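You operate a simulated robot arm through the tools that you are given. There is no shell and no other tool.

The job below is to be done with a simulated robot arm. You get a single attempt, and the scene is never put back.

TASK
Check plates 1 and 2 under the lamp; soak the one showing REDO till DONE.
Fine: it soaks in the basket; the clean one goes back where it lay; switch the lamp on and leave it on.

Only the result counts: the job must be done as asked and must still hold three seconds after the hand-in. Knocking over, shifting, dropping, spilling or breaking anything else fails it.

THE ROBOT
A 6-joint arm with a two-finger gripper, fixed in place. Base frame: the origin is at the foot of the arm, x ahead of it, y to its left, z up; the work surface is at about z = 0.86. Readings come in m, degrees, newtons and seconds.
Its first joint turns from -166.0 to 166.0 degrees. Payload 2.45 kg.
Tool frame: the origin (TCP) lies between the finger pads and is the grasp point; the fingertips stand 0.02 m ahead of it; z points along the fingers, y is the line along which they close. The gripper opens to 0.14 m. The gripper's body begins 0.168 m behind the TCP.
Orientation is that of the tool frame in the base frame, as [roll, pitch, yaw] about the fixed x, y, z axes, in that order (R = Rz(yaw) Ry(pitch) Rx(roll)). With the fingers straight down and closing along the base's y, the tool's x points along the base's -x, its y along +y and its z along -z.

THE INTERFACE
- The arm moves only by the tool jog_arm. Its arguments are lists of equal length, an entry for each row: "dp": the shift along the base's x, y, z in m, a list of three; "turn": the turn, a rotation vector about the base's x, y, z in degrees, a list of three; "gripper": the opening, from 0 (shut) to 1 (fully open). In form: {"dp": [[dx, dy, dz], ...], "turn": [[wx, wy, wz], ...], "gripper": [gripper, ...]}. A call has 1 to 20 rows; each row shifts and turns the commanded pose from where the row before left it. Each row takes 0.2 s and may step no farther than 0.05 m and 8.6 degrees from the row before; otherwise, or with a gripper value out of range, the whole call is refused. A pose out of reach is approached as far as the arm can. The call stops where the force on the tool passes 40 N (or 10 N more than at its start, if that is more) or the arm is blocked; 0.2 s more then pass. Each finger travels about 0.045 m/s and halts on what it meets, pressing with about 36 N; the grip force reading is that of the motor and also rises with nothing between the fingers. The clock runs only during rows and for 0.2 s after the last one: add rows that do not move to give the fingers time. The reply holds the time, the measured pose of the TCP, the force on the tool along the base axes, the opening and the grip force, in the units named above and with some noise, with the torque about the TCP (base axes, N m) and any sound that the robot's microphone picked up, and new pictures: "show" is both (left out), scene, wrist or none.
- Cameras (640 x 400 px; columns grow to the right, rows downward): "scene" is fixed at [0.2133, 0.6537, 1.6203]; the picture's right is [-0.50, -0.87, 0.00], its down [-0.55, 0.32, -0.77] and it looks along [0.67, -0.38, -0.64] (base axes); focal length 373 px, centre (320, 200). "wrist" rides on the gripper at [0.078, 0.011, -0.209] in the tool frame; the picture's right is [-0.14, 0.99, 0.00], its down [-0.92, -0.13, -0.37] and it looks along [-0.36, -0.05, 0.93] (tool axes); focal length 280 px, centre (320, 200). There is no depth. A picture from a camera that has moved, and an enlarged one, comes with that camera's place and axes in the base frame and with its lens. The place of the scene camera against the robot may be out by one fixed shift of up to 0.025 m in any direction.
- zoom(camera, box): a new picture of the part [left, top, right, bottom] of that camera's present view, enlarged. The clock stands still meanwhile.
- finish_job(): hands the job in; it is judged then, once.

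Nothing tells you positions but the pictures and the camera data. Unless the task says otherwise, let go and move clear before handing in.

The tools are called after "Request:" by a JSON object that holds its "method" and its "body". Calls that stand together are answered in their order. jog_arm: Moves the arm, as the interface text tells. Its arguments: {"type":"object","properties":{"dp":{"type":"array","items":{"type":"array","items":{"type":"number"}}},"turn":{"type":"array","items":{"type":"array","items":{"type":"number"}}},"gripper":{"type":"array","items":{"type":"number"}},"show":{"type":"string","enum":["both","scene","wrist","none"]}},"required":["dp","turn","gripper"]} The other tools are called the same way: zoom (camera, box) takes an enlarged picture of a part of a camera's view; finish_job () hands the job in.

At the start:

```text
clock: 0.0
tool_pos: [0.7693, -0.2332, 1.2075]
orientation: [179.9, 0.1, -180.0]
contact_force: [0.5, -0.5, 0.4]
wrist_torque: [-0.02, -0.03, -0.01]
finger_gap: 0.1398
gripper_force: 0.0
```

scene: 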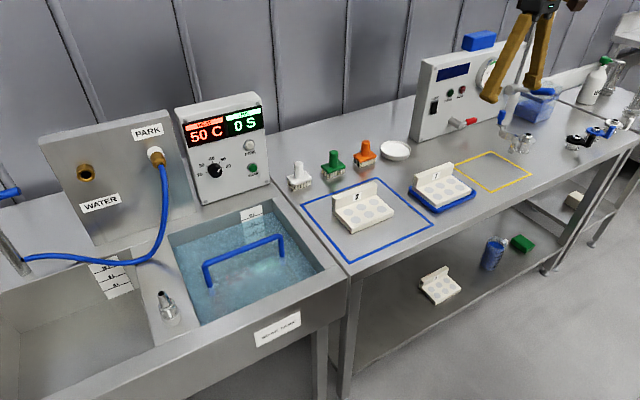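
wrist: 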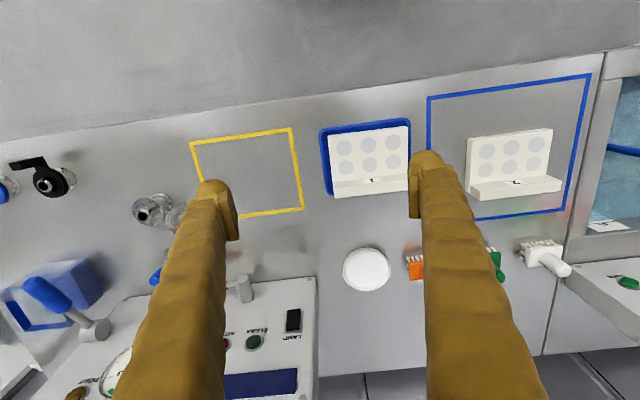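

I see a bench with two small plates (one in a blue square, one on a blue tray), a yellow square, an instrument panel with a lamp, and a water bath with a basket and a control box. I'll zoom in on the details before I move anything.

Request:
{"method": "zoom", "body": {"camera": "scene", "box": [290, 120, 490, 270]}}

Request:
{"method": "zoom", "body": {"camera": "scene", "box": [400, 20, 600, 160]}}

Request:
{"method": "zoom", "body": {"camera": "scene", "box": [140, 80, 340, 220]}}

Request:
{"method": "zoom", "body": {"camera": "scene", "box": [140, 190, 360, 350]}}

Request:
{"method": "zoom", "body": {"camera": "wrist", "box": [300, 60, 640, 280]}}

Request:
{"method": "zoom", "body": {"camera": "wrist", "box": [0, 180, 340, 400]}}

```text
2.67 times, centred on (390, 195) of scene
camera zoom: at [0.2133, 0.6537, 1.6203], right [-0.5, -0.87, 0.0], down [-0.55, 0.32, -0.77], along [0.67, -0.38, -0.64], focal length 995 px, centre (133, 213)
```

zoom: 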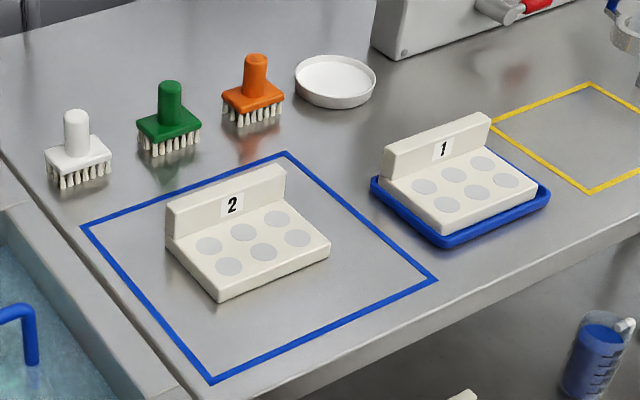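

```text
2.86 times, centred on (500, 90) of scene
camera zoom: at [0.2133, 0.6537, 1.6203], right [-0.5, -0.87, 0.0], down [-0.55, 0.32, -0.77], along [0.67, -0.38, -0.64], focal length 1066 px, centre (-194, 514)
```

zoom: 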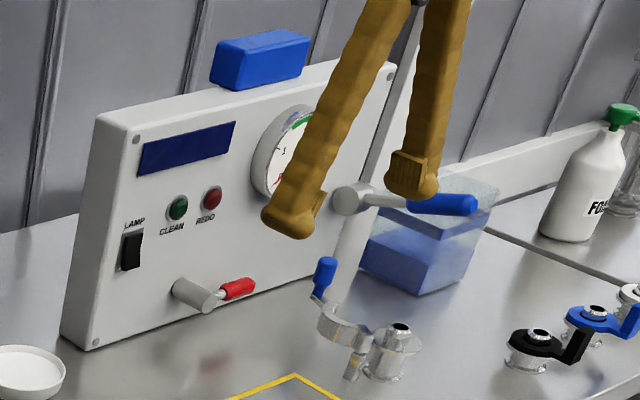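

```text
2.86 times, centred on (240, 150) of scene
camera zoom: at [0.2133, 0.6537, 1.6203], right [-0.5, -0.87, 0.0], down [-0.55, 0.32, -0.77], along [0.67, -0.38, -0.64], focal length 1066 px, centre (549, 343)
```

zoom: 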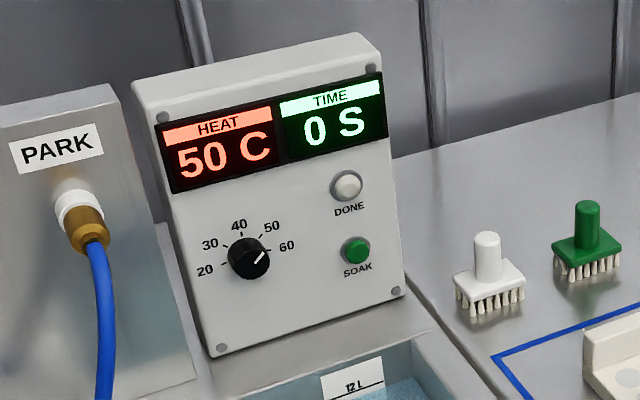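

```text
2.50 times, centred on (250, 270) of scene
camera zoom: at [0.2133, 0.6537, 1.6203], right [-0.5, -0.87, 0.0], down [-0.55, 0.32, -0.77], along [0.67, -0.38, -0.64], focal length 933 px, centre (495, 25)
```

zoom: 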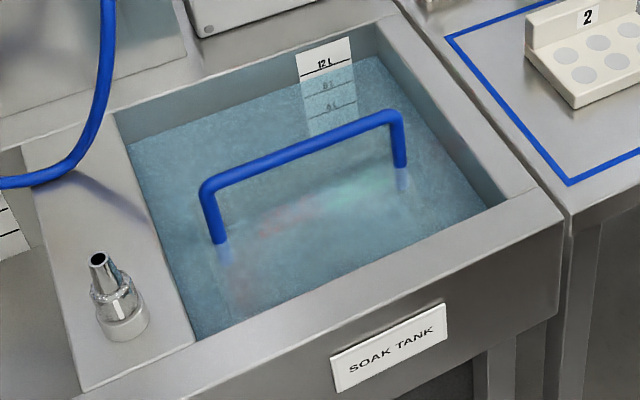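

```text
1.82 times, centred on (470, 170) of wrist
camera zoom: at [0.6904, -0.2227, 1.4156], right [0.14, 0.99, 0.0], down [0.92, -0.13, 0.37], along [0.37, -0.05, -0.93], focal length 510 px, centre (47, 254)
```

zoom: 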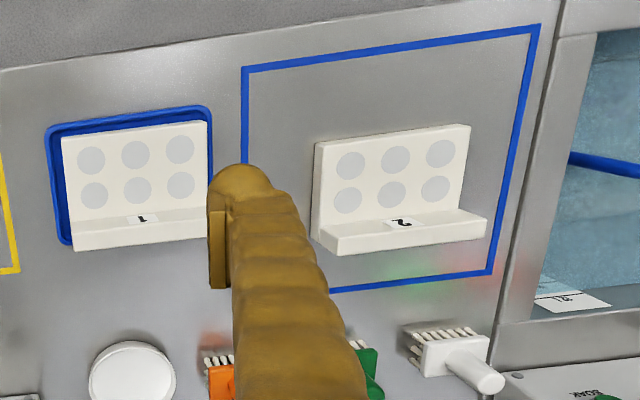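

```text
1.82 times, centred on (170, 290) of wrist
camera zoom: at [0.6904, -0.2227, 1.4156], right [0.14, 0.99, 0.0], down [0.92, -0.13, 0.37], along [0.37, -0.05, -0.93], focal length 510 px, centre (593, 36)
```

zoom: 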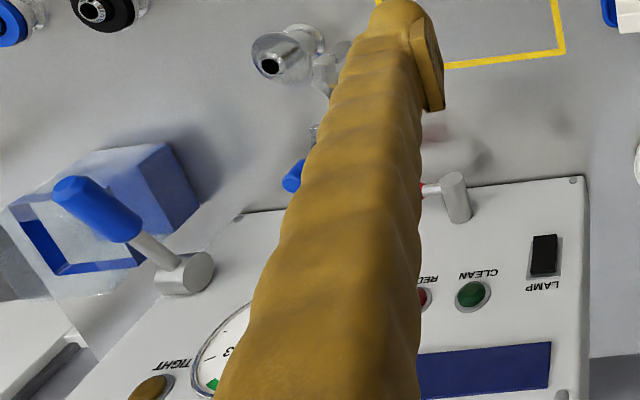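

The panel appears to be at about x=1.1, with plate 1 near (0.84,-0.15) and plate 2 near (0.87,0.13). I'll tilt the wrist forward so its camera sees the panel better.

Request:
{"method": "jog_arm", "body": {"dp": [[-0.03, -0.02, 0], [-0.03, -0.02, 0], [-0.03, -0.02, 0], [-0.03, -0.02, 0], [-0.03, -0.02, 0]], "turn": [[0, -8, 0], [0, -8, 0], [0, -8, 0], [0, -8, 0], [0, -8, 0]], "gripper": [1, 1, 1, 1, 1]}}

```text
clock: 1.2
tool_pos: [0.6189, -0.3336, 1.2086]
orientation: [180.0, 40.2, -180.0]
contact_force: [0.2, -0.1, 0.2]
wrist_torque: [-0.01, -0.01, -0.02]
finger_gap: 0.1401
gripper_force: 0.1
camera wrist: at [0.4249, -0.3222, 1.3178], right [0.11, 0.99, 0.09], down [0.47, -0.13, 0.88], along [0.88, -0.05, -0.47], focal length 280 px, centre (320, 200)
```

scene: 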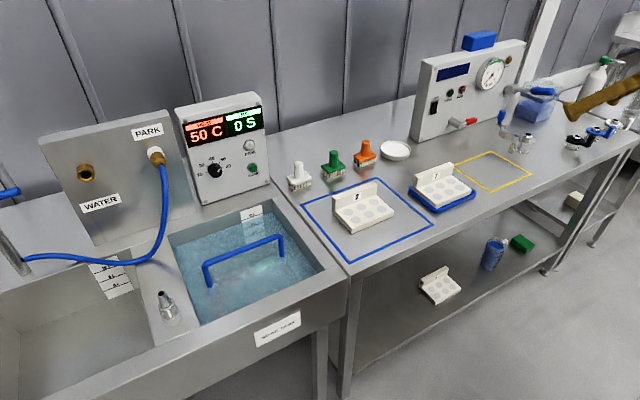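
wrist: 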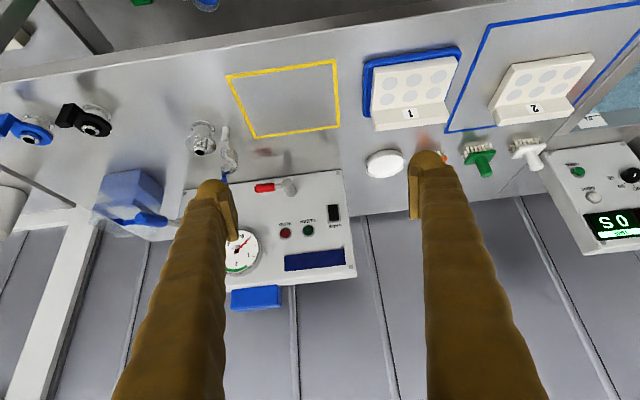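

The panel is now in full view, and the wrist image is upside-down. I'll zoom in on the switch, the lights and the objects on the bench.

Request:
{"method": "zoom", "body": {"camera": "wrist", "box": [180, 110, 380, 310]}}

Request:
{"method": "zoom", "body": {"camera": "wrist", "box": [340, 30, 640, 250]}}

Request:
{"method": "zoom", "body": {"camera": "scene", "box": [400, 20, 600, 160]}}

```text
2.00 times, centred on (280, 210) of wrist
camera zoom: at [0.4249, -0.3222, 1.3178], right [0.11, 0.99, 0.09], down [0.47, -0.13, 0.88], along [0.88, -0.05, -0.47], focal length 561 px, centre (400, 180)
```

zoom: 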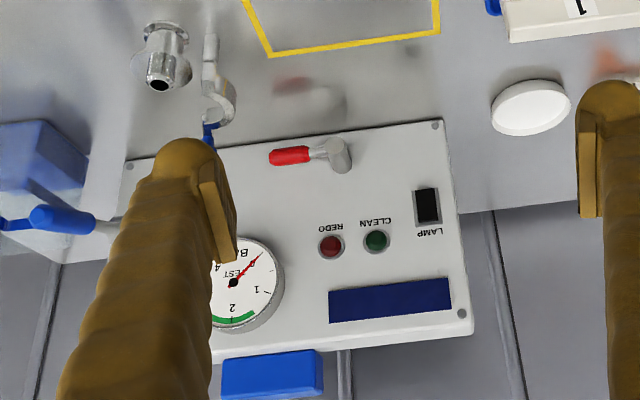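

```text
1.82 times, centred on (490, 140) of wrist
camera zoom: at [0.4249, -0.3222, 1.3178], right [0.11, 0.99, 0.09], down [0.47, -0.13, 0.88], along [0.88, -0.05, -0.47], focal length 510 px, centre (11, 309)
```

zoom: 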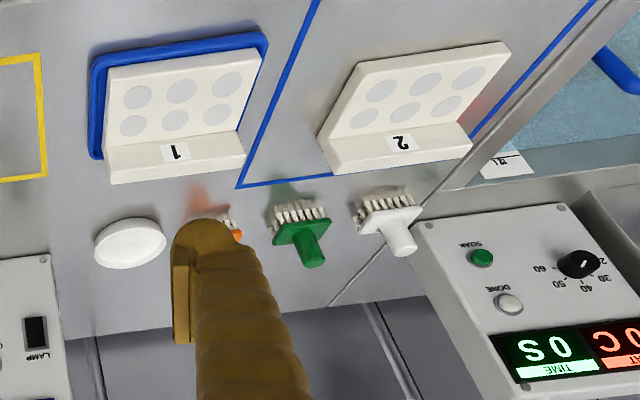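

```text
2.86 times, centred on (500, 90) of scene
camera zoom: at [0.2133, 0.6537, 1.6203], right [-0.5, -0.87, 0.0], down [-0.55, 0.32, -0.77], along [0.67, -0.38, -0.64], focal length 1066 px, centre (-194, 514)
```

zoom: 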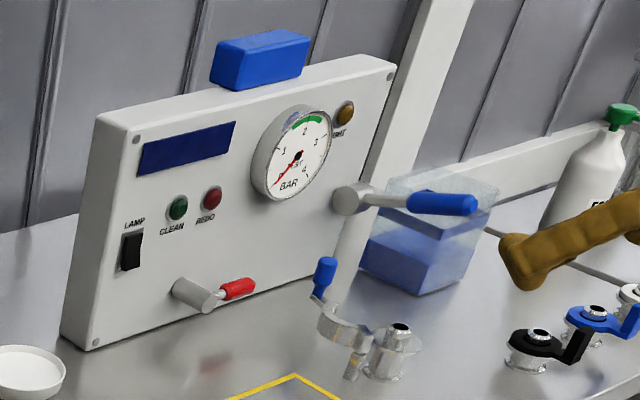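

The panel has the LAMP rocker, the CLEAN and REDO lights, and a dark lamp strip facing the yellow square. Next I'll move the wrist camera over the soak tank to inspect the basket.

Request:
{"method": "jog_arm", "body": {"dp": [[0, 0.048, 0], [0, 0.048, 0], [0, 0.048, 0], [0, 0.048, 0], [0, 0.048, 0], [0, 0.048, 0], [0, 0.048, 0], [0, 0.048, 0], [0, 0.048, 0], [0, 0.048, 0], [0, 0.048, 0], [0, 0.048, 0], [0.02, 0.048, 0], [0.02, 0.048, 0], [0.02, 0.048, 0], [0.02, 0.048, 0], [0.02, 0.0, 0]], "turn": [[0, 0, 0], [0, 0, 0], [0, 0, 0], [0, 0, 0], [0, 0, 0], [0, 0, 0], [0, 0, 0], [0, 0, 0], [0, 0, 0], [0, 0, 0], [0, 0, 0], [0, 0, 0], [0, 8, 0], [0, 8, 0], [0, 8, 0], [0, 8, 0], [0, 0, 0]], "gripper": [1, 1, 1, 1, 1, 1, 1, 1, 1, 1, 1, 1, 1, 1, 1, 1, 1]}}

```text
refused: row 13 steps farther than a row can; nothing moved
```

That call was refused because one row's step was too long. I'll shorten the steps and send it again.

Request:
{"method": "jog_arm", "body": {"dp": [[0, 0.048, 0], [0, 0.048, 0], [0, 0.048, 0], [0, 0.048, 0], [0, 0.048, 0], [0, 0.048, 0], [0, 0.048, 0], [0, 0.048, 0], [0, 0.048, 0], [0, 0.048, 0], [0, 0.048, 0], [0, 0.048, 0], [0.02, 0.045, 0], [0.02, 0.045, 0], [0.02, 0.045, 0], [0.02, 0.045, 0], [0.02, 0.0, 0]], "turn": [[0, 0, 0], [0, 0, 0], [0, 0, 0], [0, 0, 0], [0, 0, 0], [0, 0, 0], [0, 0, 0], [0, 0, 0], [0, 0, 0], [0, 0, 0], [0, 0, 0], [0, 0, 0], [0, 8, 0], [0, 8, 0], [0, 8, 0], [0, 8, 0], [0, 0, 0]], "gripper": [1, 1, 1, 1, 1, 1, 1, 1, 1, 1, 1, 1, 1, 1, 1, 1, 1]}}

```text
clock: 4.8
tool_pos: [0.7198, 0.427, 1.2067]
orientation: [180.0, 8.0, -179.9]
contact_force: [0.0, -0.3, -0.2]
wrist_torque: [0.02, -0.01, -0.04]
finger_gap: 0.1397
gripper_force: 0.0
camera wrist: at [0.6119, 0.4373, 1.4031], right [0.13, 0.99, 0.02], down [0.86, -0.13, 0.49], along [0.49, -0.05, -0.87], focal length 280 px, centre (320, 200)
```

scene: 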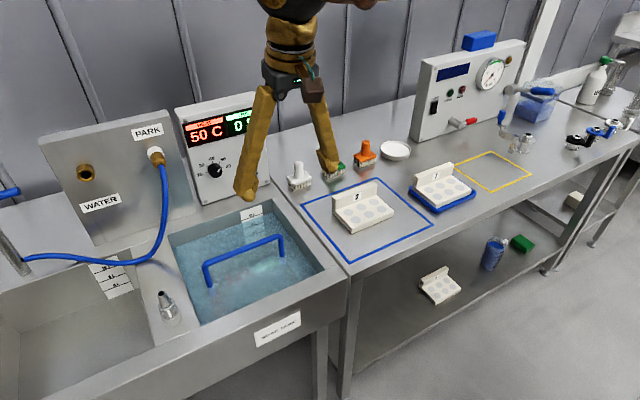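
wrist: 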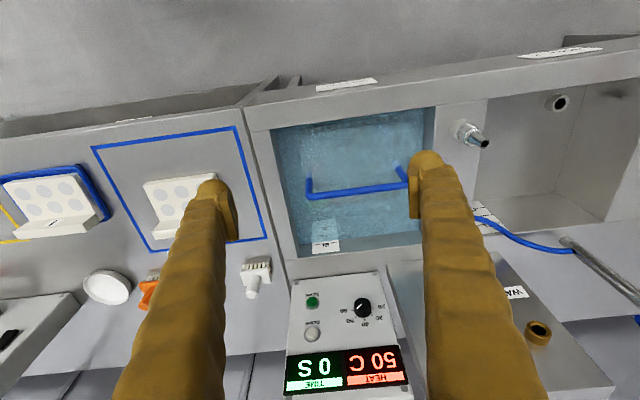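

The tank and basket handle are visible from above. I'll zoom in to work out the basket shape and the handle height.

Request:
{"method": "zoom", "body": {"camera": "wrist", "box": [240, 80, 460, 270]}}

Request:
{"method": "zoom", "body": {"camera": "wrist", "box": [270, 260, 430, 400]}}

Request:
{"method": "zoom", "body": {"camera": "scene", "box": [160, 200, 340, 330]}}

```text
2.11 times, centred on (350, 175) of wrist
camera zoom: at [0.6119, 0.4373, 1.4031], right [0.13, 0.99, 0.02], down [0.86, -0.13, 0.49], along [0.49, -0.05, -0.87], focal length 590 px, centre (257, 253)
```

zoom: 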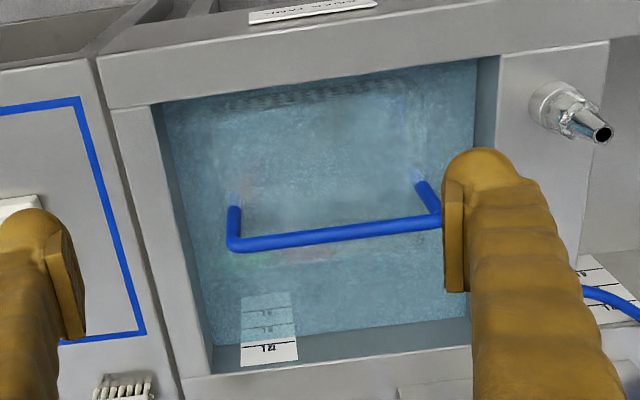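

```text
2.86 times, centred on (350, 330) of wrist
camera zoom: at [0.6119, 0.4373, 1.4031], right [0.13, 0.99, 0.02], down [0.86, -0.13, 0.49], along [0.49, -0.05, -0.87], focal length 801 px, centre (234, -171)
```

zoom: 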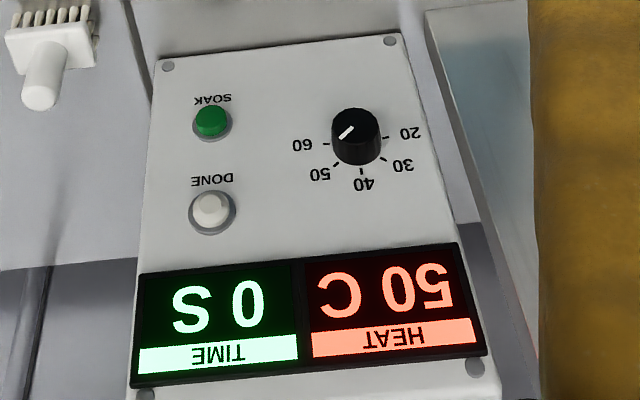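

```text
3.08 times, centred on (250, 265) of scene
camera zoom: at [0.2133, 0.6537, 1.6203], right [-0.5, -0.87, 0.0], down [-0.55, 0.32, -0.77], along [0.67, -0.38, -0.64], focal length 1148 px, centre (535, 0)
```

zoom: 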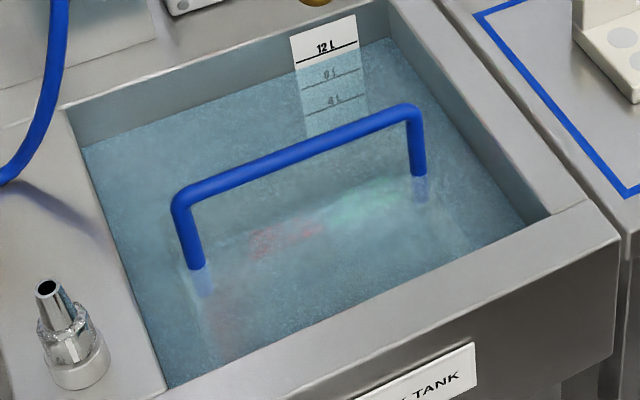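

The basket handle is a bar along y at about x=0.88, z=0.91, y=0.39–0.60. The LAMP switch triangulates to about (1.10,-0.33,1.00), so I'll move to the panel and look at it close up.

Request:
{"method": "jog_arm", "body": {"dp": [[0.006, -0.0455, -0.009], [0.006, -0.0455, -0.009], [0.006, -0.0455, -0.009], [0.006, -0.0455, -0.009], [0.006, -0.0455, -0.009], [0.006, -0.0455, -0.009], [0.006, -0.0455, -0.009], [0.006, -0.0455, -0.009], [0.006, -0.0455, -0.009], [0.006, -0.0455, -0.009], [0.006, -0.0455, -0.009], [0.006, -0.0455, -0.009], [0.006, -0.0455, -0.009], [0.006, -0.0455, -0.009], [0.006, -0.0455, -0.009], [0.006, -0.0455, -0.009]], "turn": [[0, -3.25, 0], [0, -3.25, 0], [0, -3.25, 0], [0, -3.25, 0], [0, -3.25, 0], [0, -3.25, 0], [0, -3.25, 0], [0, -3.25, 0], [0, -3.25, 0], [0, -3.25, 0], [0, -3.25, 0], [0, -3.25, 0], [0, -3.25, 0], [0, -3.25, 0], [0, -3.25, 0], [0, -3.25, 0]], "gripper": [1, 1, 1, 1, 1, 1, 1, 1, 1, 1, 1, 1, 1, 1, 1, 1]}}

```text
clock: 8.2
tool_pos: [0.817, -0.3068, 1.0646]
orientation: [180.0, 60.1, 180.0]
contact_force: [-0.1, -0.7, 0.4]
wrist_torque: [-0.02, -0.03, 0.0]
finger_gap: 0.14
gripper_force: 0.1
camera wrist: at [0.5962, -0.2965, 1.1009], right [0.07, 0.99, 0.12], down [0.14, -0.13, 0.98], along [0.99, -0.05, -0.15], focal length 280 px, centre (320, 200)
```

scene: 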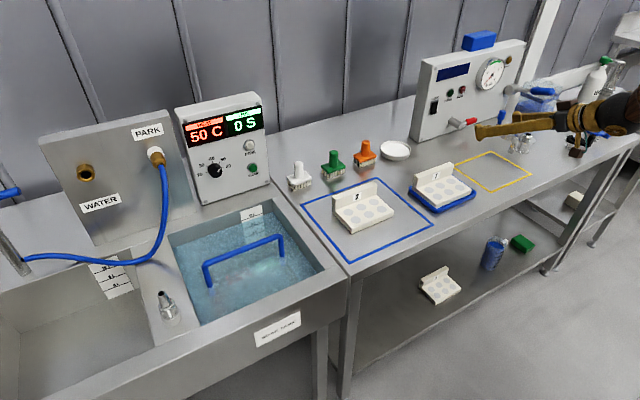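
wrist: 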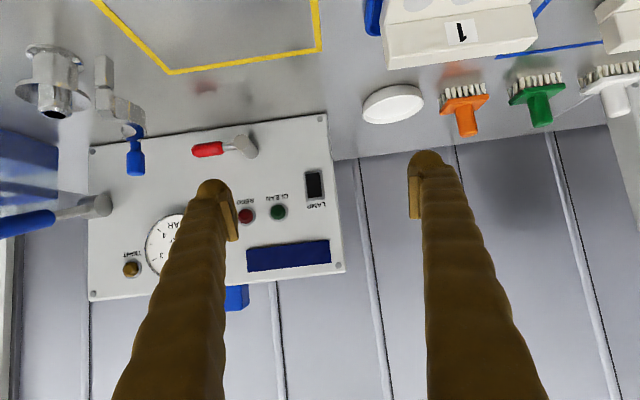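

Request:
{"method": "zoom", "body": {"camera": "wrist", "box": [180, 120, 360, 290]}}

Request:
{"method": "zoom", "body": {"camera": "wrist", "box": [285, 150, 345, 220]}}

Request:
{"method": "zoom", "body": {"camera": "scene", "box": [410, 60, 500, 130]}}

```text
2.35 times, centred on (270, 205) of wrist
camera zoom: at [0.5962, -0.2965, 1.1009], right [0.07, 0.99, 0.12], down [0.14, -0.13, 0.98], along [0.99, -0.05, -0.15], focal length 660 px, centre (438, 188)
```

zoom: 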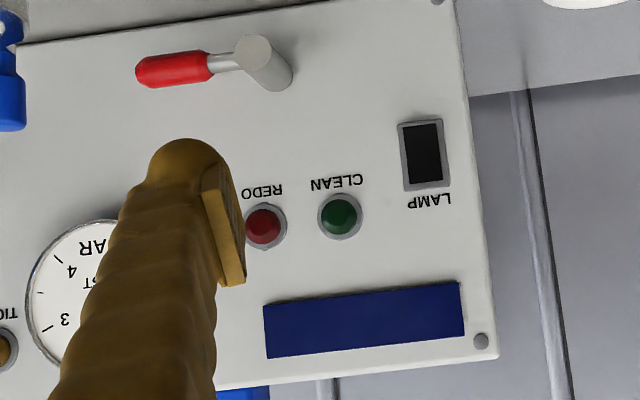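

```text
5.71 times, centred on (315, 185) of wrist
camera zoom: at [0.5962, -0.2965, 1.1009], right [0.07, 0.99, 0.12], down [0.14, -0.13, 0.98], along [0.99, -0.05, -0.15], focal length 1602 px, centre (349, 286)
```

zoom: 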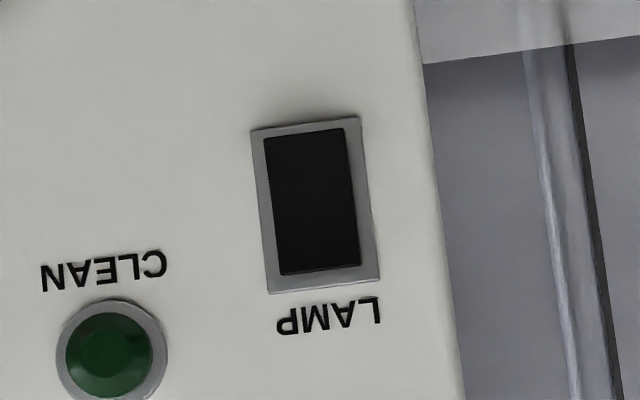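

```text
5.71 times, centred on (455, 95) of scene
camera zoom: at [0.2133, 0.6537, 1.6203], right [-0.5, -0.87, 0.0], down [-0.55, 0.32, -0.77], along [0.67, -0.38, -0.64], focal length 2133 px, centre (-451, 800)
```

zoom: 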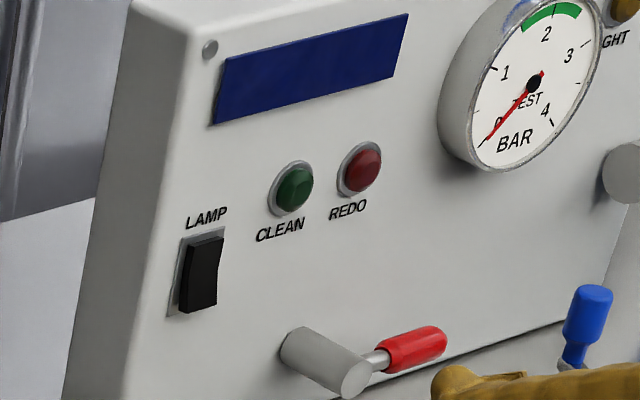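

The CLEAN, REDO and lamp strip are all dark for now. I'll zoom in on the rocker to see which half sticks out.

Request:
{"method": "zoom", "body": {"camera": "scene", "box": [425, 90, 450, 120]}}

Request:
{"method": "zoom", "body": {"camera": "wrist", "box": [300, 165, 330, 205]}}

```text
13.33 times, centred on (438, 105) of scene
camera zoom: at [0.2133, 0.6537, 1.6203], right [-0.5, -0.87, 0.0], down [-0.55, 0.32, -0.77], along [0.67, -0.38, -0.64], focal length 4977 px, centre (-1247, 1467)
```

zoom: 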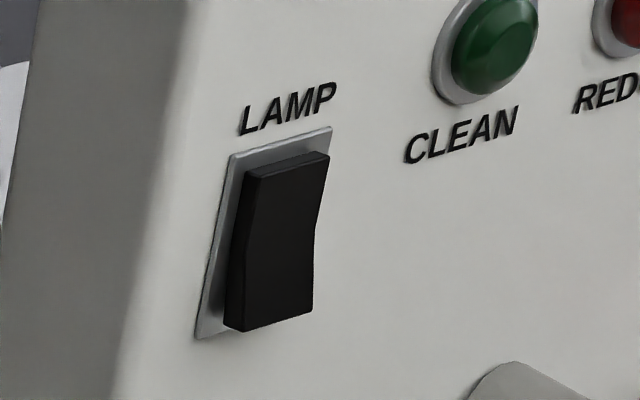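

```text
10.00 times, centred on (315, 185) of wrist
camera zoom: at [0.5962, -0.2965, 1.1009], right [0.07, 0.99, 0.12], down [0.14, -0.13, 0.98], along [0.99, -0.05, -0.15], focal length 2804 px, centre (370, 350)
```

zoom: 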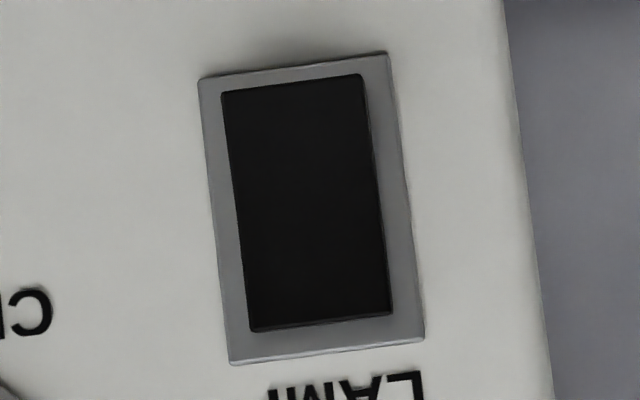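

The rocker's lower half sticks out, so that's the half to press. I'll close the fingers and line up at y=-0.33, z≈0.977.

Request:
{"method": "jog_arm", "body": {"dp": [[0.03, -0.004, -0.015], [0.03, -0.004, -0.015], [0.03, -0.004, -0.015], [0.03, -0.004, -0.015], [0.03, -0.004, -0.015], [0.03, -0.003, -0.012], [0.02, 0, 0], [0, 0, 0], [0, 0, 0]], "turn": [[0, 0, 0], [0, 0, 0], [0, 0, 0], [0, 0, 0], [0, 0, 0], [0, 0, 0], [0, 0, 0], [0, 0, 0], [0, 0, 0]], "gripper": [0, 0, 0, 0, 0, 0, 0, 0, 0]}}

```text
clock: 10.2
tool_pos: [1.0157, -0.3291, 0.9761]
orientation: [180.0, 60.0, -179.9]
contact_force: [0.3, -0.3, 0.2]
wrist_torque: [-0.01, -0.01, -0.03]
finger_gap: 0.0
gripper_force: 29.3
camera wrist: at [0.7959, -0.3184, 1.0121], right [0.07, 0.99, 0.12], down [0.14, -0.13, 0.98], along [0.99, -0.05, -0.15], focal length 280 px, centre (320, 200)
```

scene: 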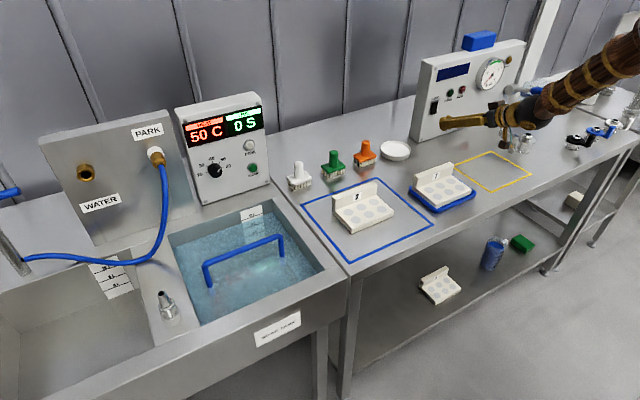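
wrist: 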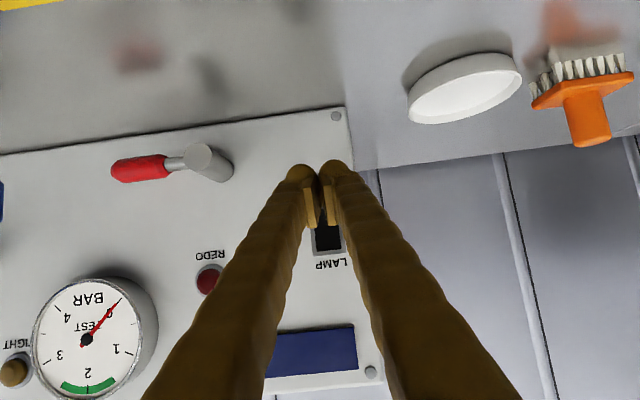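

Request:
{"method": "zoom", "body": {"camera": "wrist", "box": [270, 140, 380, 280]}}

Request:
{"method": "zoom", "body": {"camera": "scene", "box": [415, 85, 495, 140]}}

```text
2.86 times, centred on (325, 210) of wrist
camera zoom: at [0.7959, -0.3184, 1.0121], right [0.07, 0.99, 0.12], down [0.14, -0.13, 0.98], along [0.99, -0.05, -0.15], focal length 801 px, centre (306, 171)
```

zoom: 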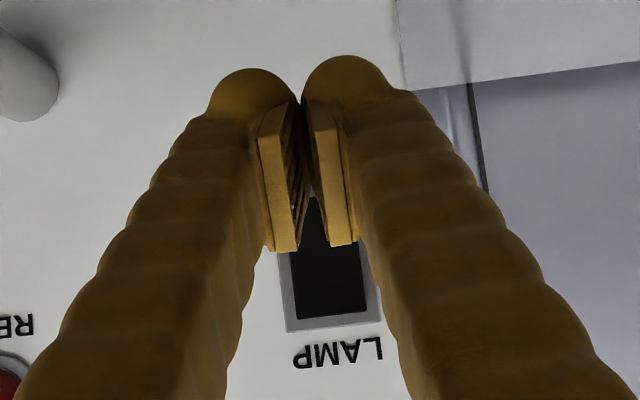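

```text
7.27 times, centred on (455, 112) of scene
camera zoom: at [0.2133, 0.6537, 1.6203], right [-0.5, -0.87, 0.0], down [-0.55, 0.32, -0.77], along [0.67, -0.38, -0.64], focal length 2715 px, centre (-662, 836)
```

zoom: 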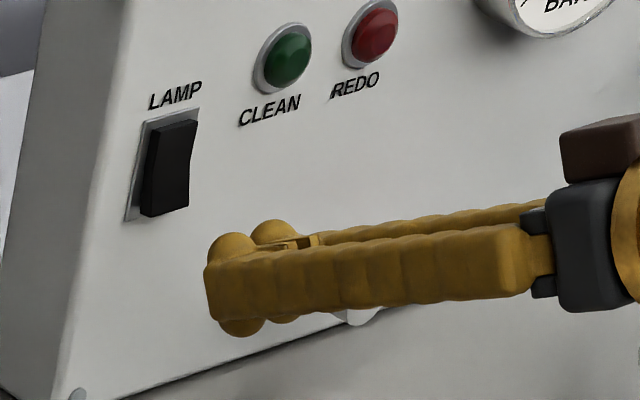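

The fingertips line up with the lower half of the rocker. I'll raise them 3 mm and push forward slowly.

Request:
{"method": "jog_arm", "body": {"dp": [[0.015, -0.001, 0.003], [0.015, 0, 0], [0.004, 0, 0], [0.004, 0, 0], [0.004, 0, 0], [0.004, 0, 0], [0.003, 0, 0]], "turn": [[0, 0, 0], [0, 0, 0], [0, 0, 0], [0, 0, 0], [0, 0, 0], [0, 0, 0], [0, 0, 0]], "gripper": [0, 0, 0, 0, 0, 0, 0]}}

```text
clock: 11.8
tool_pos: [1.0657, -0.3288, 0.9788]
orientation: [179.9, 60.2, -180.0]
contact_force: [-0.8, 0.1, -0.1]
wrist_torque: [0.0, -0.04, 0.0]
finger_gap: 0.0
gripper_force: 29.4
camera wrist: at [0.844, -0.3188, 1.0151], right [0.07, 0.99, 0.12], down [0.14, -0.13, 0.98], along [0.99, -0.05, -0.15], focal length 280 px, centre (320, 200)
```

scene: 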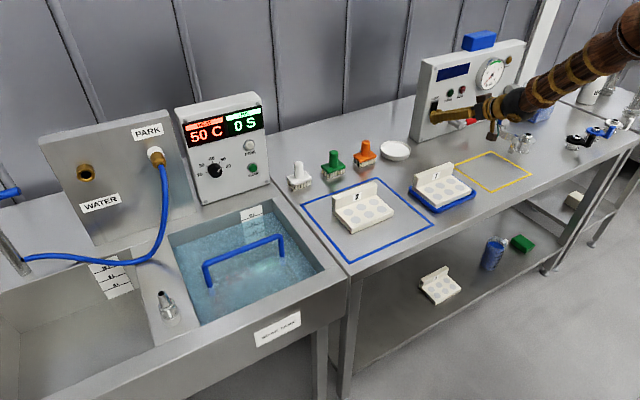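
wrist: 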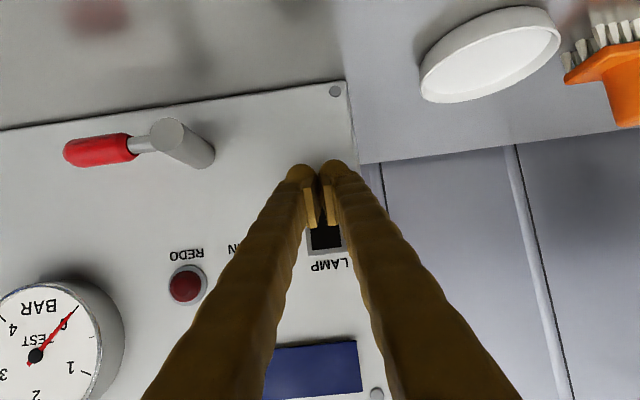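

There's only a trace of contact so far. I'll keep pushing in small steps.

Request:
{"method": "jog_arm", "body": {"dp": [[0.003, 0, 0], [0.003, 0, 0], [0.003, 0, 0], [0.003, 0, 0]], "turn": [[0, 0, 0], [0, 0, 0], [0, 0, 0], [0, 0, 0]], "gripper": [0, 0, 0, 0]}}

Request:
{"method": "zoom", "body": {"camera": "scene", "box": [415, 50, 495, 130]}}

```text
clock: 12.4
tool_pos: [1.0675, -0.3286, 0.9782]
orientation: [-179.9, 60.0, -180.0]
contact_force: [-19.4, 3.1, 4.6]
wrist_torque: [-0.07, -0.21, 0.05]
finger_gap: 0.0062
gripper_force: 29.4
stopped in row 2: the force on the tool passed its limit at 53 N (the readings are from after the stop); the commanded pose is now the measured one
camera wrist: at [0.8473, -0.3188, 1.0152], right [0.07, 0.99, 0.12], down [0.14, -0.13, 0.98], along [0.99, -0.05, -0.15], focal length 280 px, centre (320, 200)
```

scene: 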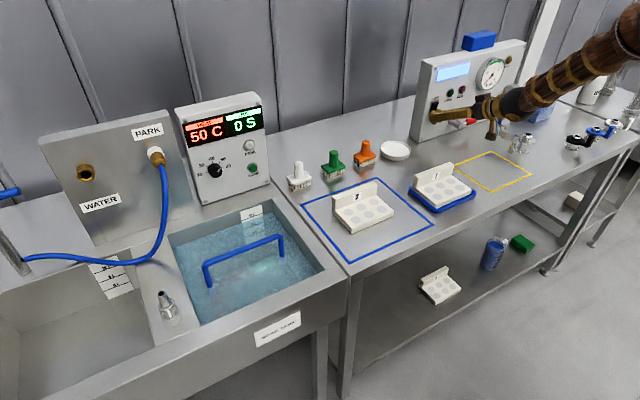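
wrist: 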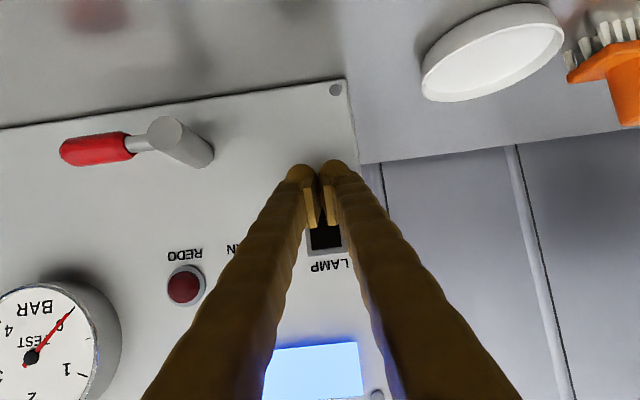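

```text
5.00 times, centred on (455, 90) of scene
camera zoom: at [0.2133, 0.6537, 1.6203], right [-0.5, -0.87, 0.0], down [-0.55, 0.32, -0.77], along [0.67, -0.38, -0.64], focal length 1866 px, centre (-355, 750)
```

zoom: 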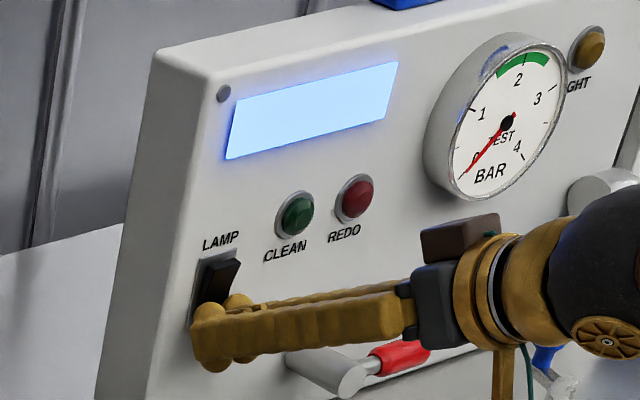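

The lamp strip is lit. I'll back away from the panel, point the fingers down and open them, and turn them to close along x for the plates' upright tabs.

Request:
{"method": "jog_arm", "body": {"dp": [[-0.03, 0, 0], [-0.04, 0, 0.02], [-0.04, 0, 0.03], [-0.03, 0.03, 0.02], [-0.02, 0.035, 0.02], [-0.02, 0.035, 0.02], [-0.02, 0.035, 0.01], [-0.02, 0.035, 0], [0, 0.035, 0], [0, 0.03, 0], [0, 0.015, 0]], "turn": [[0, 0, 0], [0, 0, 0], [0, 0, 0], [0, 7.5, 0], [0, 7.5, 0], [0, 7.5, 0], [0, 7.5, 0], [0, 7.5, 0], [0, 7.5, 0], [0, 7.5, 0], [0, 7.5, 0]], "gripper": [0, 0, 0, 0.5, 0.5, 0.5, 0.5, 0.5, 0.5, 0.5, 0.5]}}

Request:
{"method": "zoom", "body": {"camera": "scene", "box": [415, 50, 495, 130]}}

```text
clock: 14.8
tool_pos: [0.8483, -0.0783, 1.0981]
orientation: [-179.8, -0.1, -179.9]
contact_force: [0.5, 0.1, 0.5]
wrist_torque: [0.03, -0.02, 0.0]
finger_gap: 0.0697
gripper_force: 0.0
camera wrist: at [0.7699, -0.0678, 1.3063], right [0.14, 0.99, 0.0], down [0.92, -0.13, 0.37], along [0.36, -0.05, -0.93], focal length 280 px, centre (320, 200)
```

scene: 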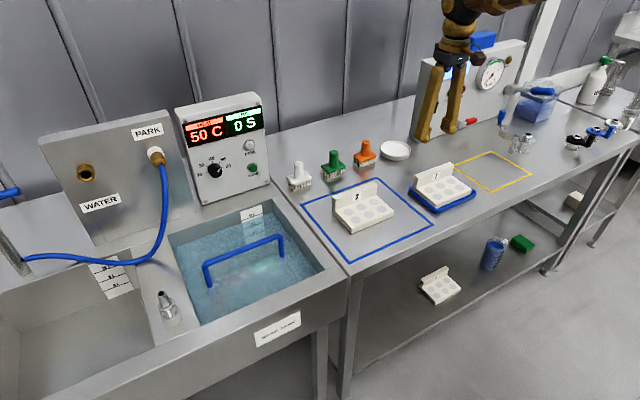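
wrist: 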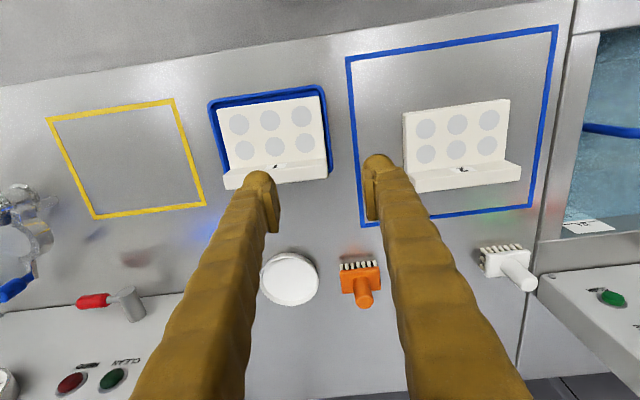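

```text
5.00 times, centred on (455, 90) of scene
camera zoom: at [0.2133, 0.6537, 1.6203], right [-0.5, -0.87, 0.0], down [-0.55, 0.32, -0.77], along [0.67, -0.38, -0.64], focal length 1866 px, centre (-355, 750)
```

zoom: 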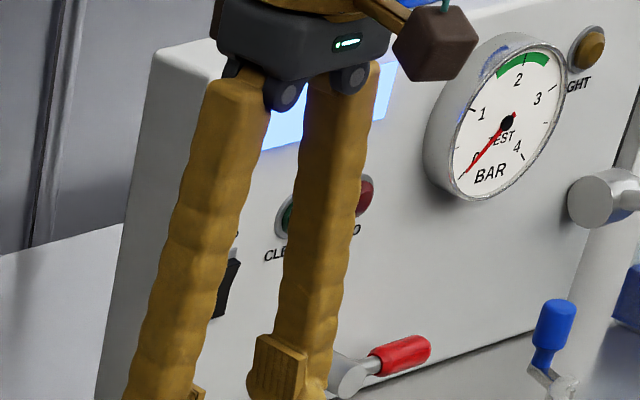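

The lamp is still on. I'll zoom in on both plates in the wrist view to get good positions.

Request:
{"method": "zoom", "body": {"camera": "wrist", "box": [190, 70, 350, 210]}}

Request:
{"method": "zoom", "body": {"camera": "wrist", "box": [380, 70, 540, 210]}}

```text
2.86 times, centred on (270, 140) of wrist
camera zoom: at [0.7699, -0.0678, 1.3063], right [0.14, 0.99, 0.0], down [0.92, -0.13, 0.37], along [0.36, -0.05, -0.93], focal length 801 px, centre (463, 371)
```

zoom: 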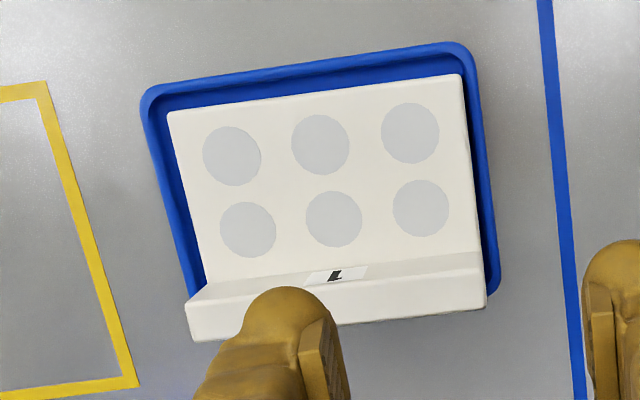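

```text
2.86 times, centred on (460, 140) of wrist
camera zoom: at [0.7699, -0.0678, 1.3063], right [0.14, 0.99, 0.0], down [0.92, -0.13, 0.37], along [0.36, -0.05, -0.93], focal length 801 px, centre (-80, 371)
```

zoom: 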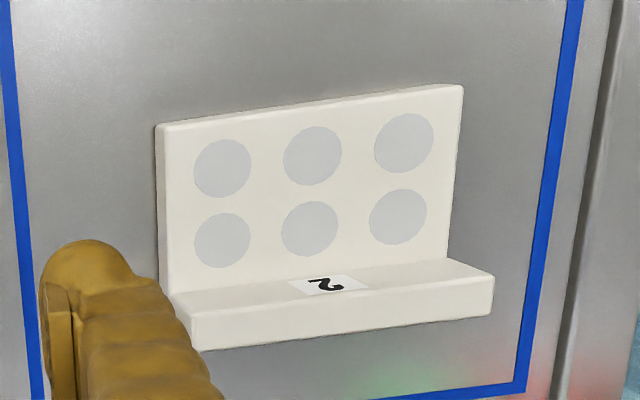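

Request:
{"method": "zoom", "body": {"camera": "scene", "box": [325, 170, 405, 240]}}

Request:
{"method": "zoom", "body": {"camera": "scene", "box": [400, 150, 480, 220]}}

```text
5.71 times, centred on (365, 205) of scene
camera zoom: at [0.2133, 0.6537, 1.6203], right [-0.5, -0.87, 0.0], down [-0.55, 0.32, -0.77], along [0.67, -0.38, -0.64], focal length 2133 px, centre (63, 171)
```

zoom: 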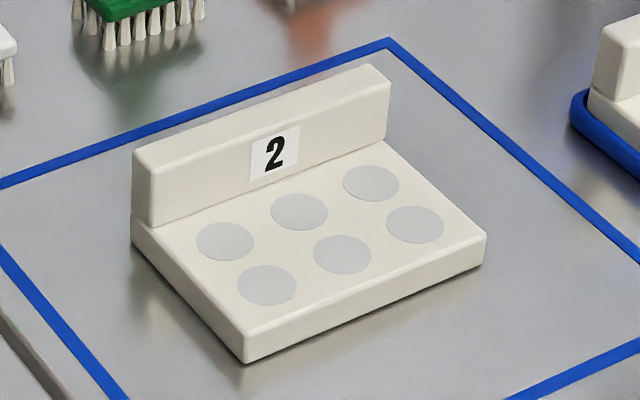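

```text
5.71 times, centred on (440, 185) of scene
camera zoom: at [0.2133, 0.6537, 1.6203], right [-0.5, -0.87, 0.0], down [-0.55, 0.32, -0.77], along [0.67, -0.38, -0.64], focal length 2133 px, centre (-366, 286)
```

zoom: 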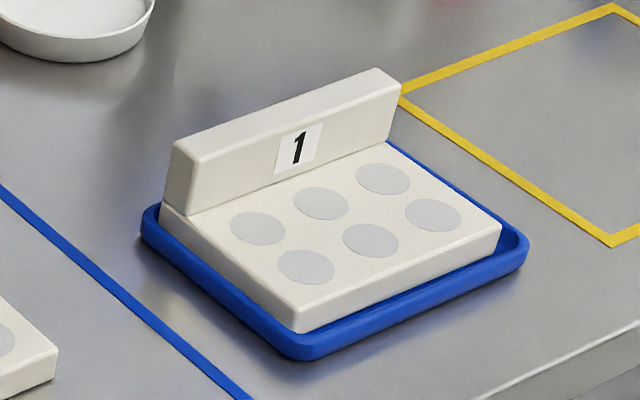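

Each plate is about 0.11 × 0.147 m with a 19 mm upright tab. Plate 1's tab is centred near (0.875,-0.146) and plate 2's near (0.918,0.127), so I'll turn the gripper to close along x above plate 1.

Request:
{"method": "jog_arm", "body": {"dp": [[0.0024, -0.0062, -0.0062], [0.0024, -0.0062, -0.0062], [0.0024, -0.0062, -0.0062], [0.0024, -0.0062, -0.0062], [0.0024, -0.0062, -0.0062], [0.0024, -0.0062, -0.0062], [0.0024, -0.0062, -0.0062], [0.0024, -0.0062, -0.0062], [0.0024, -0.0062, -0.0062], [0.0024, -0.0062, -0.0062], [0.0024, -0.0062, -0.0062]], "turn": [[0, 0, -8.18], [0, 0, -8.18], [0, 0, -8.18], [0, 0, -8.18], [0, 0, -8.18], [0, 0, -8.18], [0, 0, -8.18], [0, 0, -8.18], [0, 0, -8.18], [0, 0, -8.18], [0, 0, -8.18]], "gripper": [0.5, 0.5, 0.5, 0.5, 0.5, 0.5, 0.5, 0.5, 0.5, 0.5, 0.5]}}

```text
clock: 17.2
tool_pos: [0.8755, -0.1476, 1.0301]
orientation: [-179.9, 0.1, 90.0]
contact_force: [0.4, 1.4, 0.5]
wrist_torque: [0.02, -0.01, -0.01]
finger_gap: 0.07
gripper_force: 0.0
camera wrist: at [0.8858, -0.0696, 1.2391], right [0.99, -0.14, 0.0], down [-0.13, -0.92, 0.37], along [-0.05, -0.36, -0.93], focal length 280 px, centre (320, 200)
```

scene: 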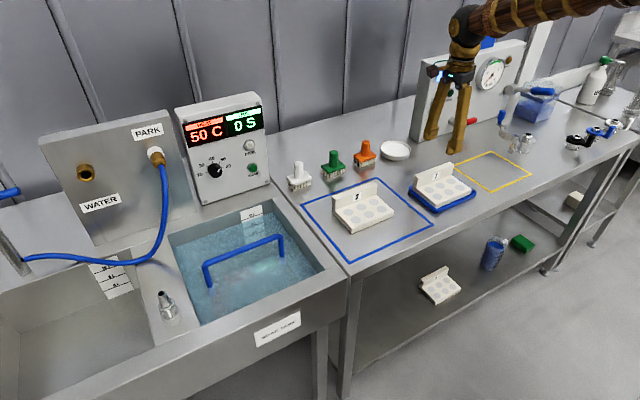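
wrist: 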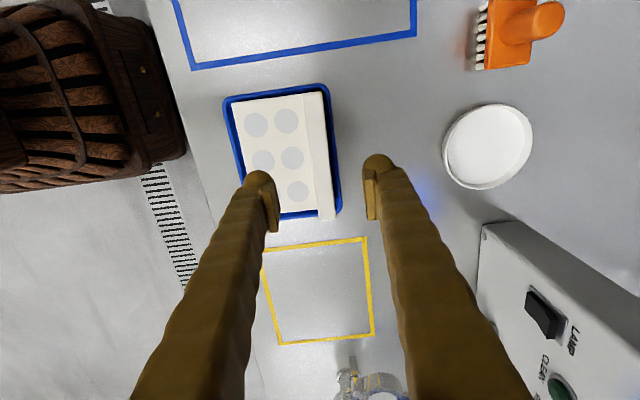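

Request:
{"method": "zoom", "body": {"camera": "wrist", "box": [200, 60, 400, 240]}}

```text
2.22 times, centred on (300, 150) of wrist
camera zoom: at [0.8858, -0.0696, 1.2391], right [0.99, -0.14, 0.0], down [-0.13, -0.92, 0.37], along [-0.05, -0.36, -0.93], focal length 623 px, centre (364, 311)
```

zoom: 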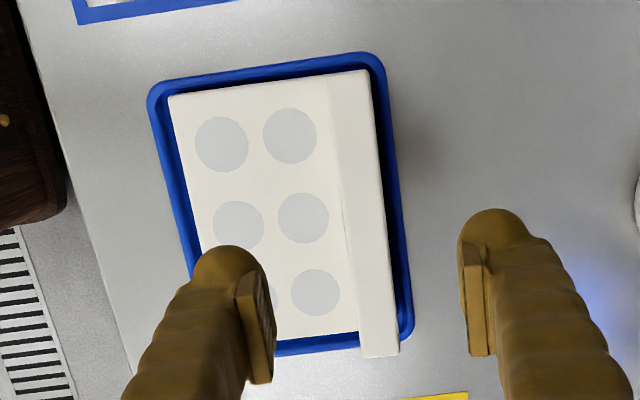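

Plate 1's tab is centred near (0.8765,-0.1442) and is turned about -1.5°. I'll descend onto it and grip.

Request:
{"method": "jog_arm", "body": {"dp": [[0.001, 0.003, -0.02], [0, 0, -0.02], [0, 0, -0.02], [0, 0, -0.02], [0, 0, -0.015], [0, 0, -0.013], [0, 0, -0.01], [0, 0, 0]], "turn": [[0, 0, -1.5], [0, 0, 0], [0, 0, 0], [0, 0, 0], [0, 0, 0], [0, 0, 0], [0, 0, 0], [0, 0, 0]], "gripper": [0.5, 0.5, 0.5, 0.5, 0.5, 0.5, 0.5, 0.5]}}

Request:
{"method": "zoom", "body": {"camera": "scene", "box": [390, 130, 490, 220]}}

Request:
{"method": "zoom", "body": {"camera": "wrist", "box": [200, 40, 420, 260]}}

```text
clock: 19.0
tool_pos: [0.8754, -0.1449, 0.9124]
orientation: [-179.9, 0.0, 88.7]
contact_force: [-1.0, 0.0, 0.7]
wrist_torque: [0.0, -0.02, 0.03]
finger_gap: 0.0701
gripper_force: 0.0
camera wrist: at [0.8879, -0.0673, 1.1207], right [0.99, -0.16, 0.0], down [-0.15, -0.92, 0.37], along [-0.06, -0.36, -0.93], focal length 280 px, centre (320, 200)
```

scene: 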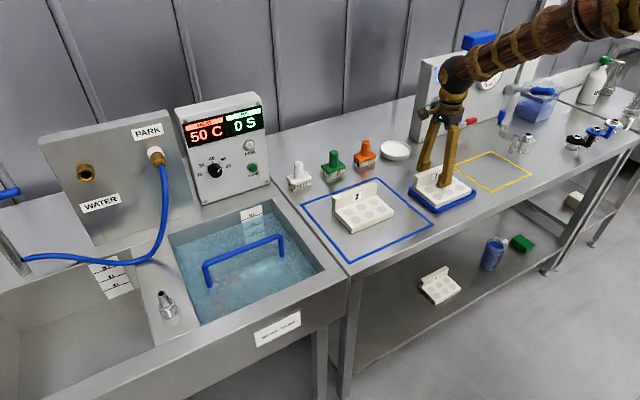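
wrist: 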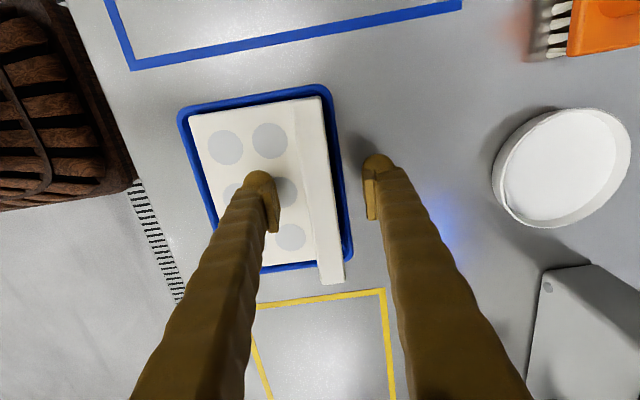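

```text
4.44 times, centred on (440, 175) of scene
camera zoom: at [0.2133, 0.6537, 1.6203], right [-0.5, -0.87, 0.0], down [-0.55, 0.32, -0.77], along [0.67, -0.38, -0.64], focal length 1659 px, centre (-213, 311)
```

zoom: 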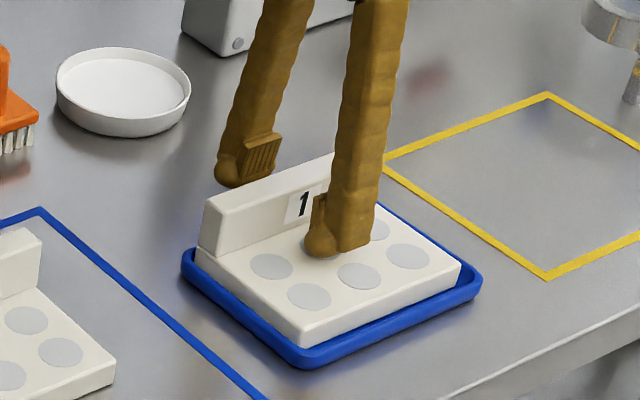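

```text
1.82 times, centred on (310, 150) of wrist
camera zoom: at [0.8879, -0.0673, 1.1207], right [0.99, -0.16, 0.0], down [-0.15, -0.92, 0.37], along [-0.06, -0.36, -0.93], focal length 510 px, centre (338, 291)
```

zoom: 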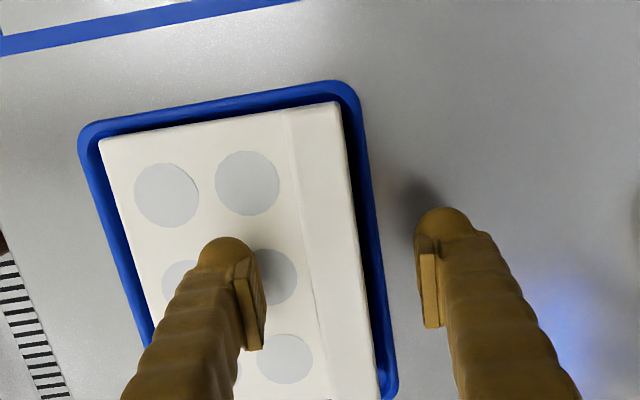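

The fingers straddle the tab and stand clear of the plate top. Closing now.

Request:
{"method": "jog_arm", "body": {"dp": [[0, 0, 0], [0, 0, 0], [0, 0, 0], [0, 0, 0], [0, 0, 0], [0, 0, 0]], "turn": [[0, 0, 0], [0, 0, 0], [0, 0, 0], [0, 0, 0], [0, 0, 0], [0, 0, 0]], "gripper": [0, 0, 0, 0, 0, 0], "show": "wrist"}}

```text
clock: 20.4
tool_pos: [0.8752, -0.1454, 0.9122]
orientation: [179.9, 0.0, 88.5]
contact_force: [0.3, 0.4, 0.4]
wrist_torque: [0.01, 0.03, 0.15]
finger_gap: 0.0208
gripper_force: 35.8
camera wrist: at [0.8878, -0.0673, 1.1208], right [0.99, -0.16, 0.0], down [-0.15, -0.92, 0.37], along [-0.06, -0.36, -0.93], focal length 280 px, centre (320, 200)
```

wrist: 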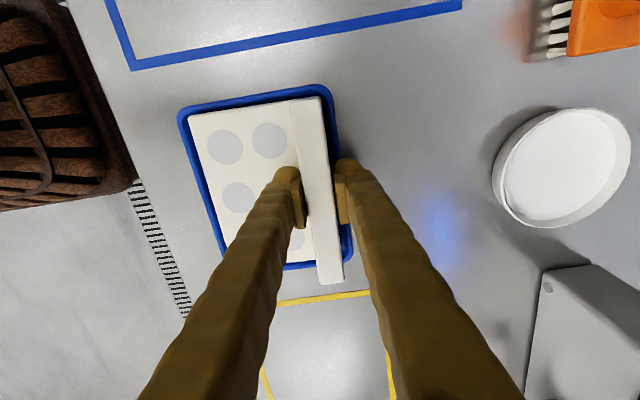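

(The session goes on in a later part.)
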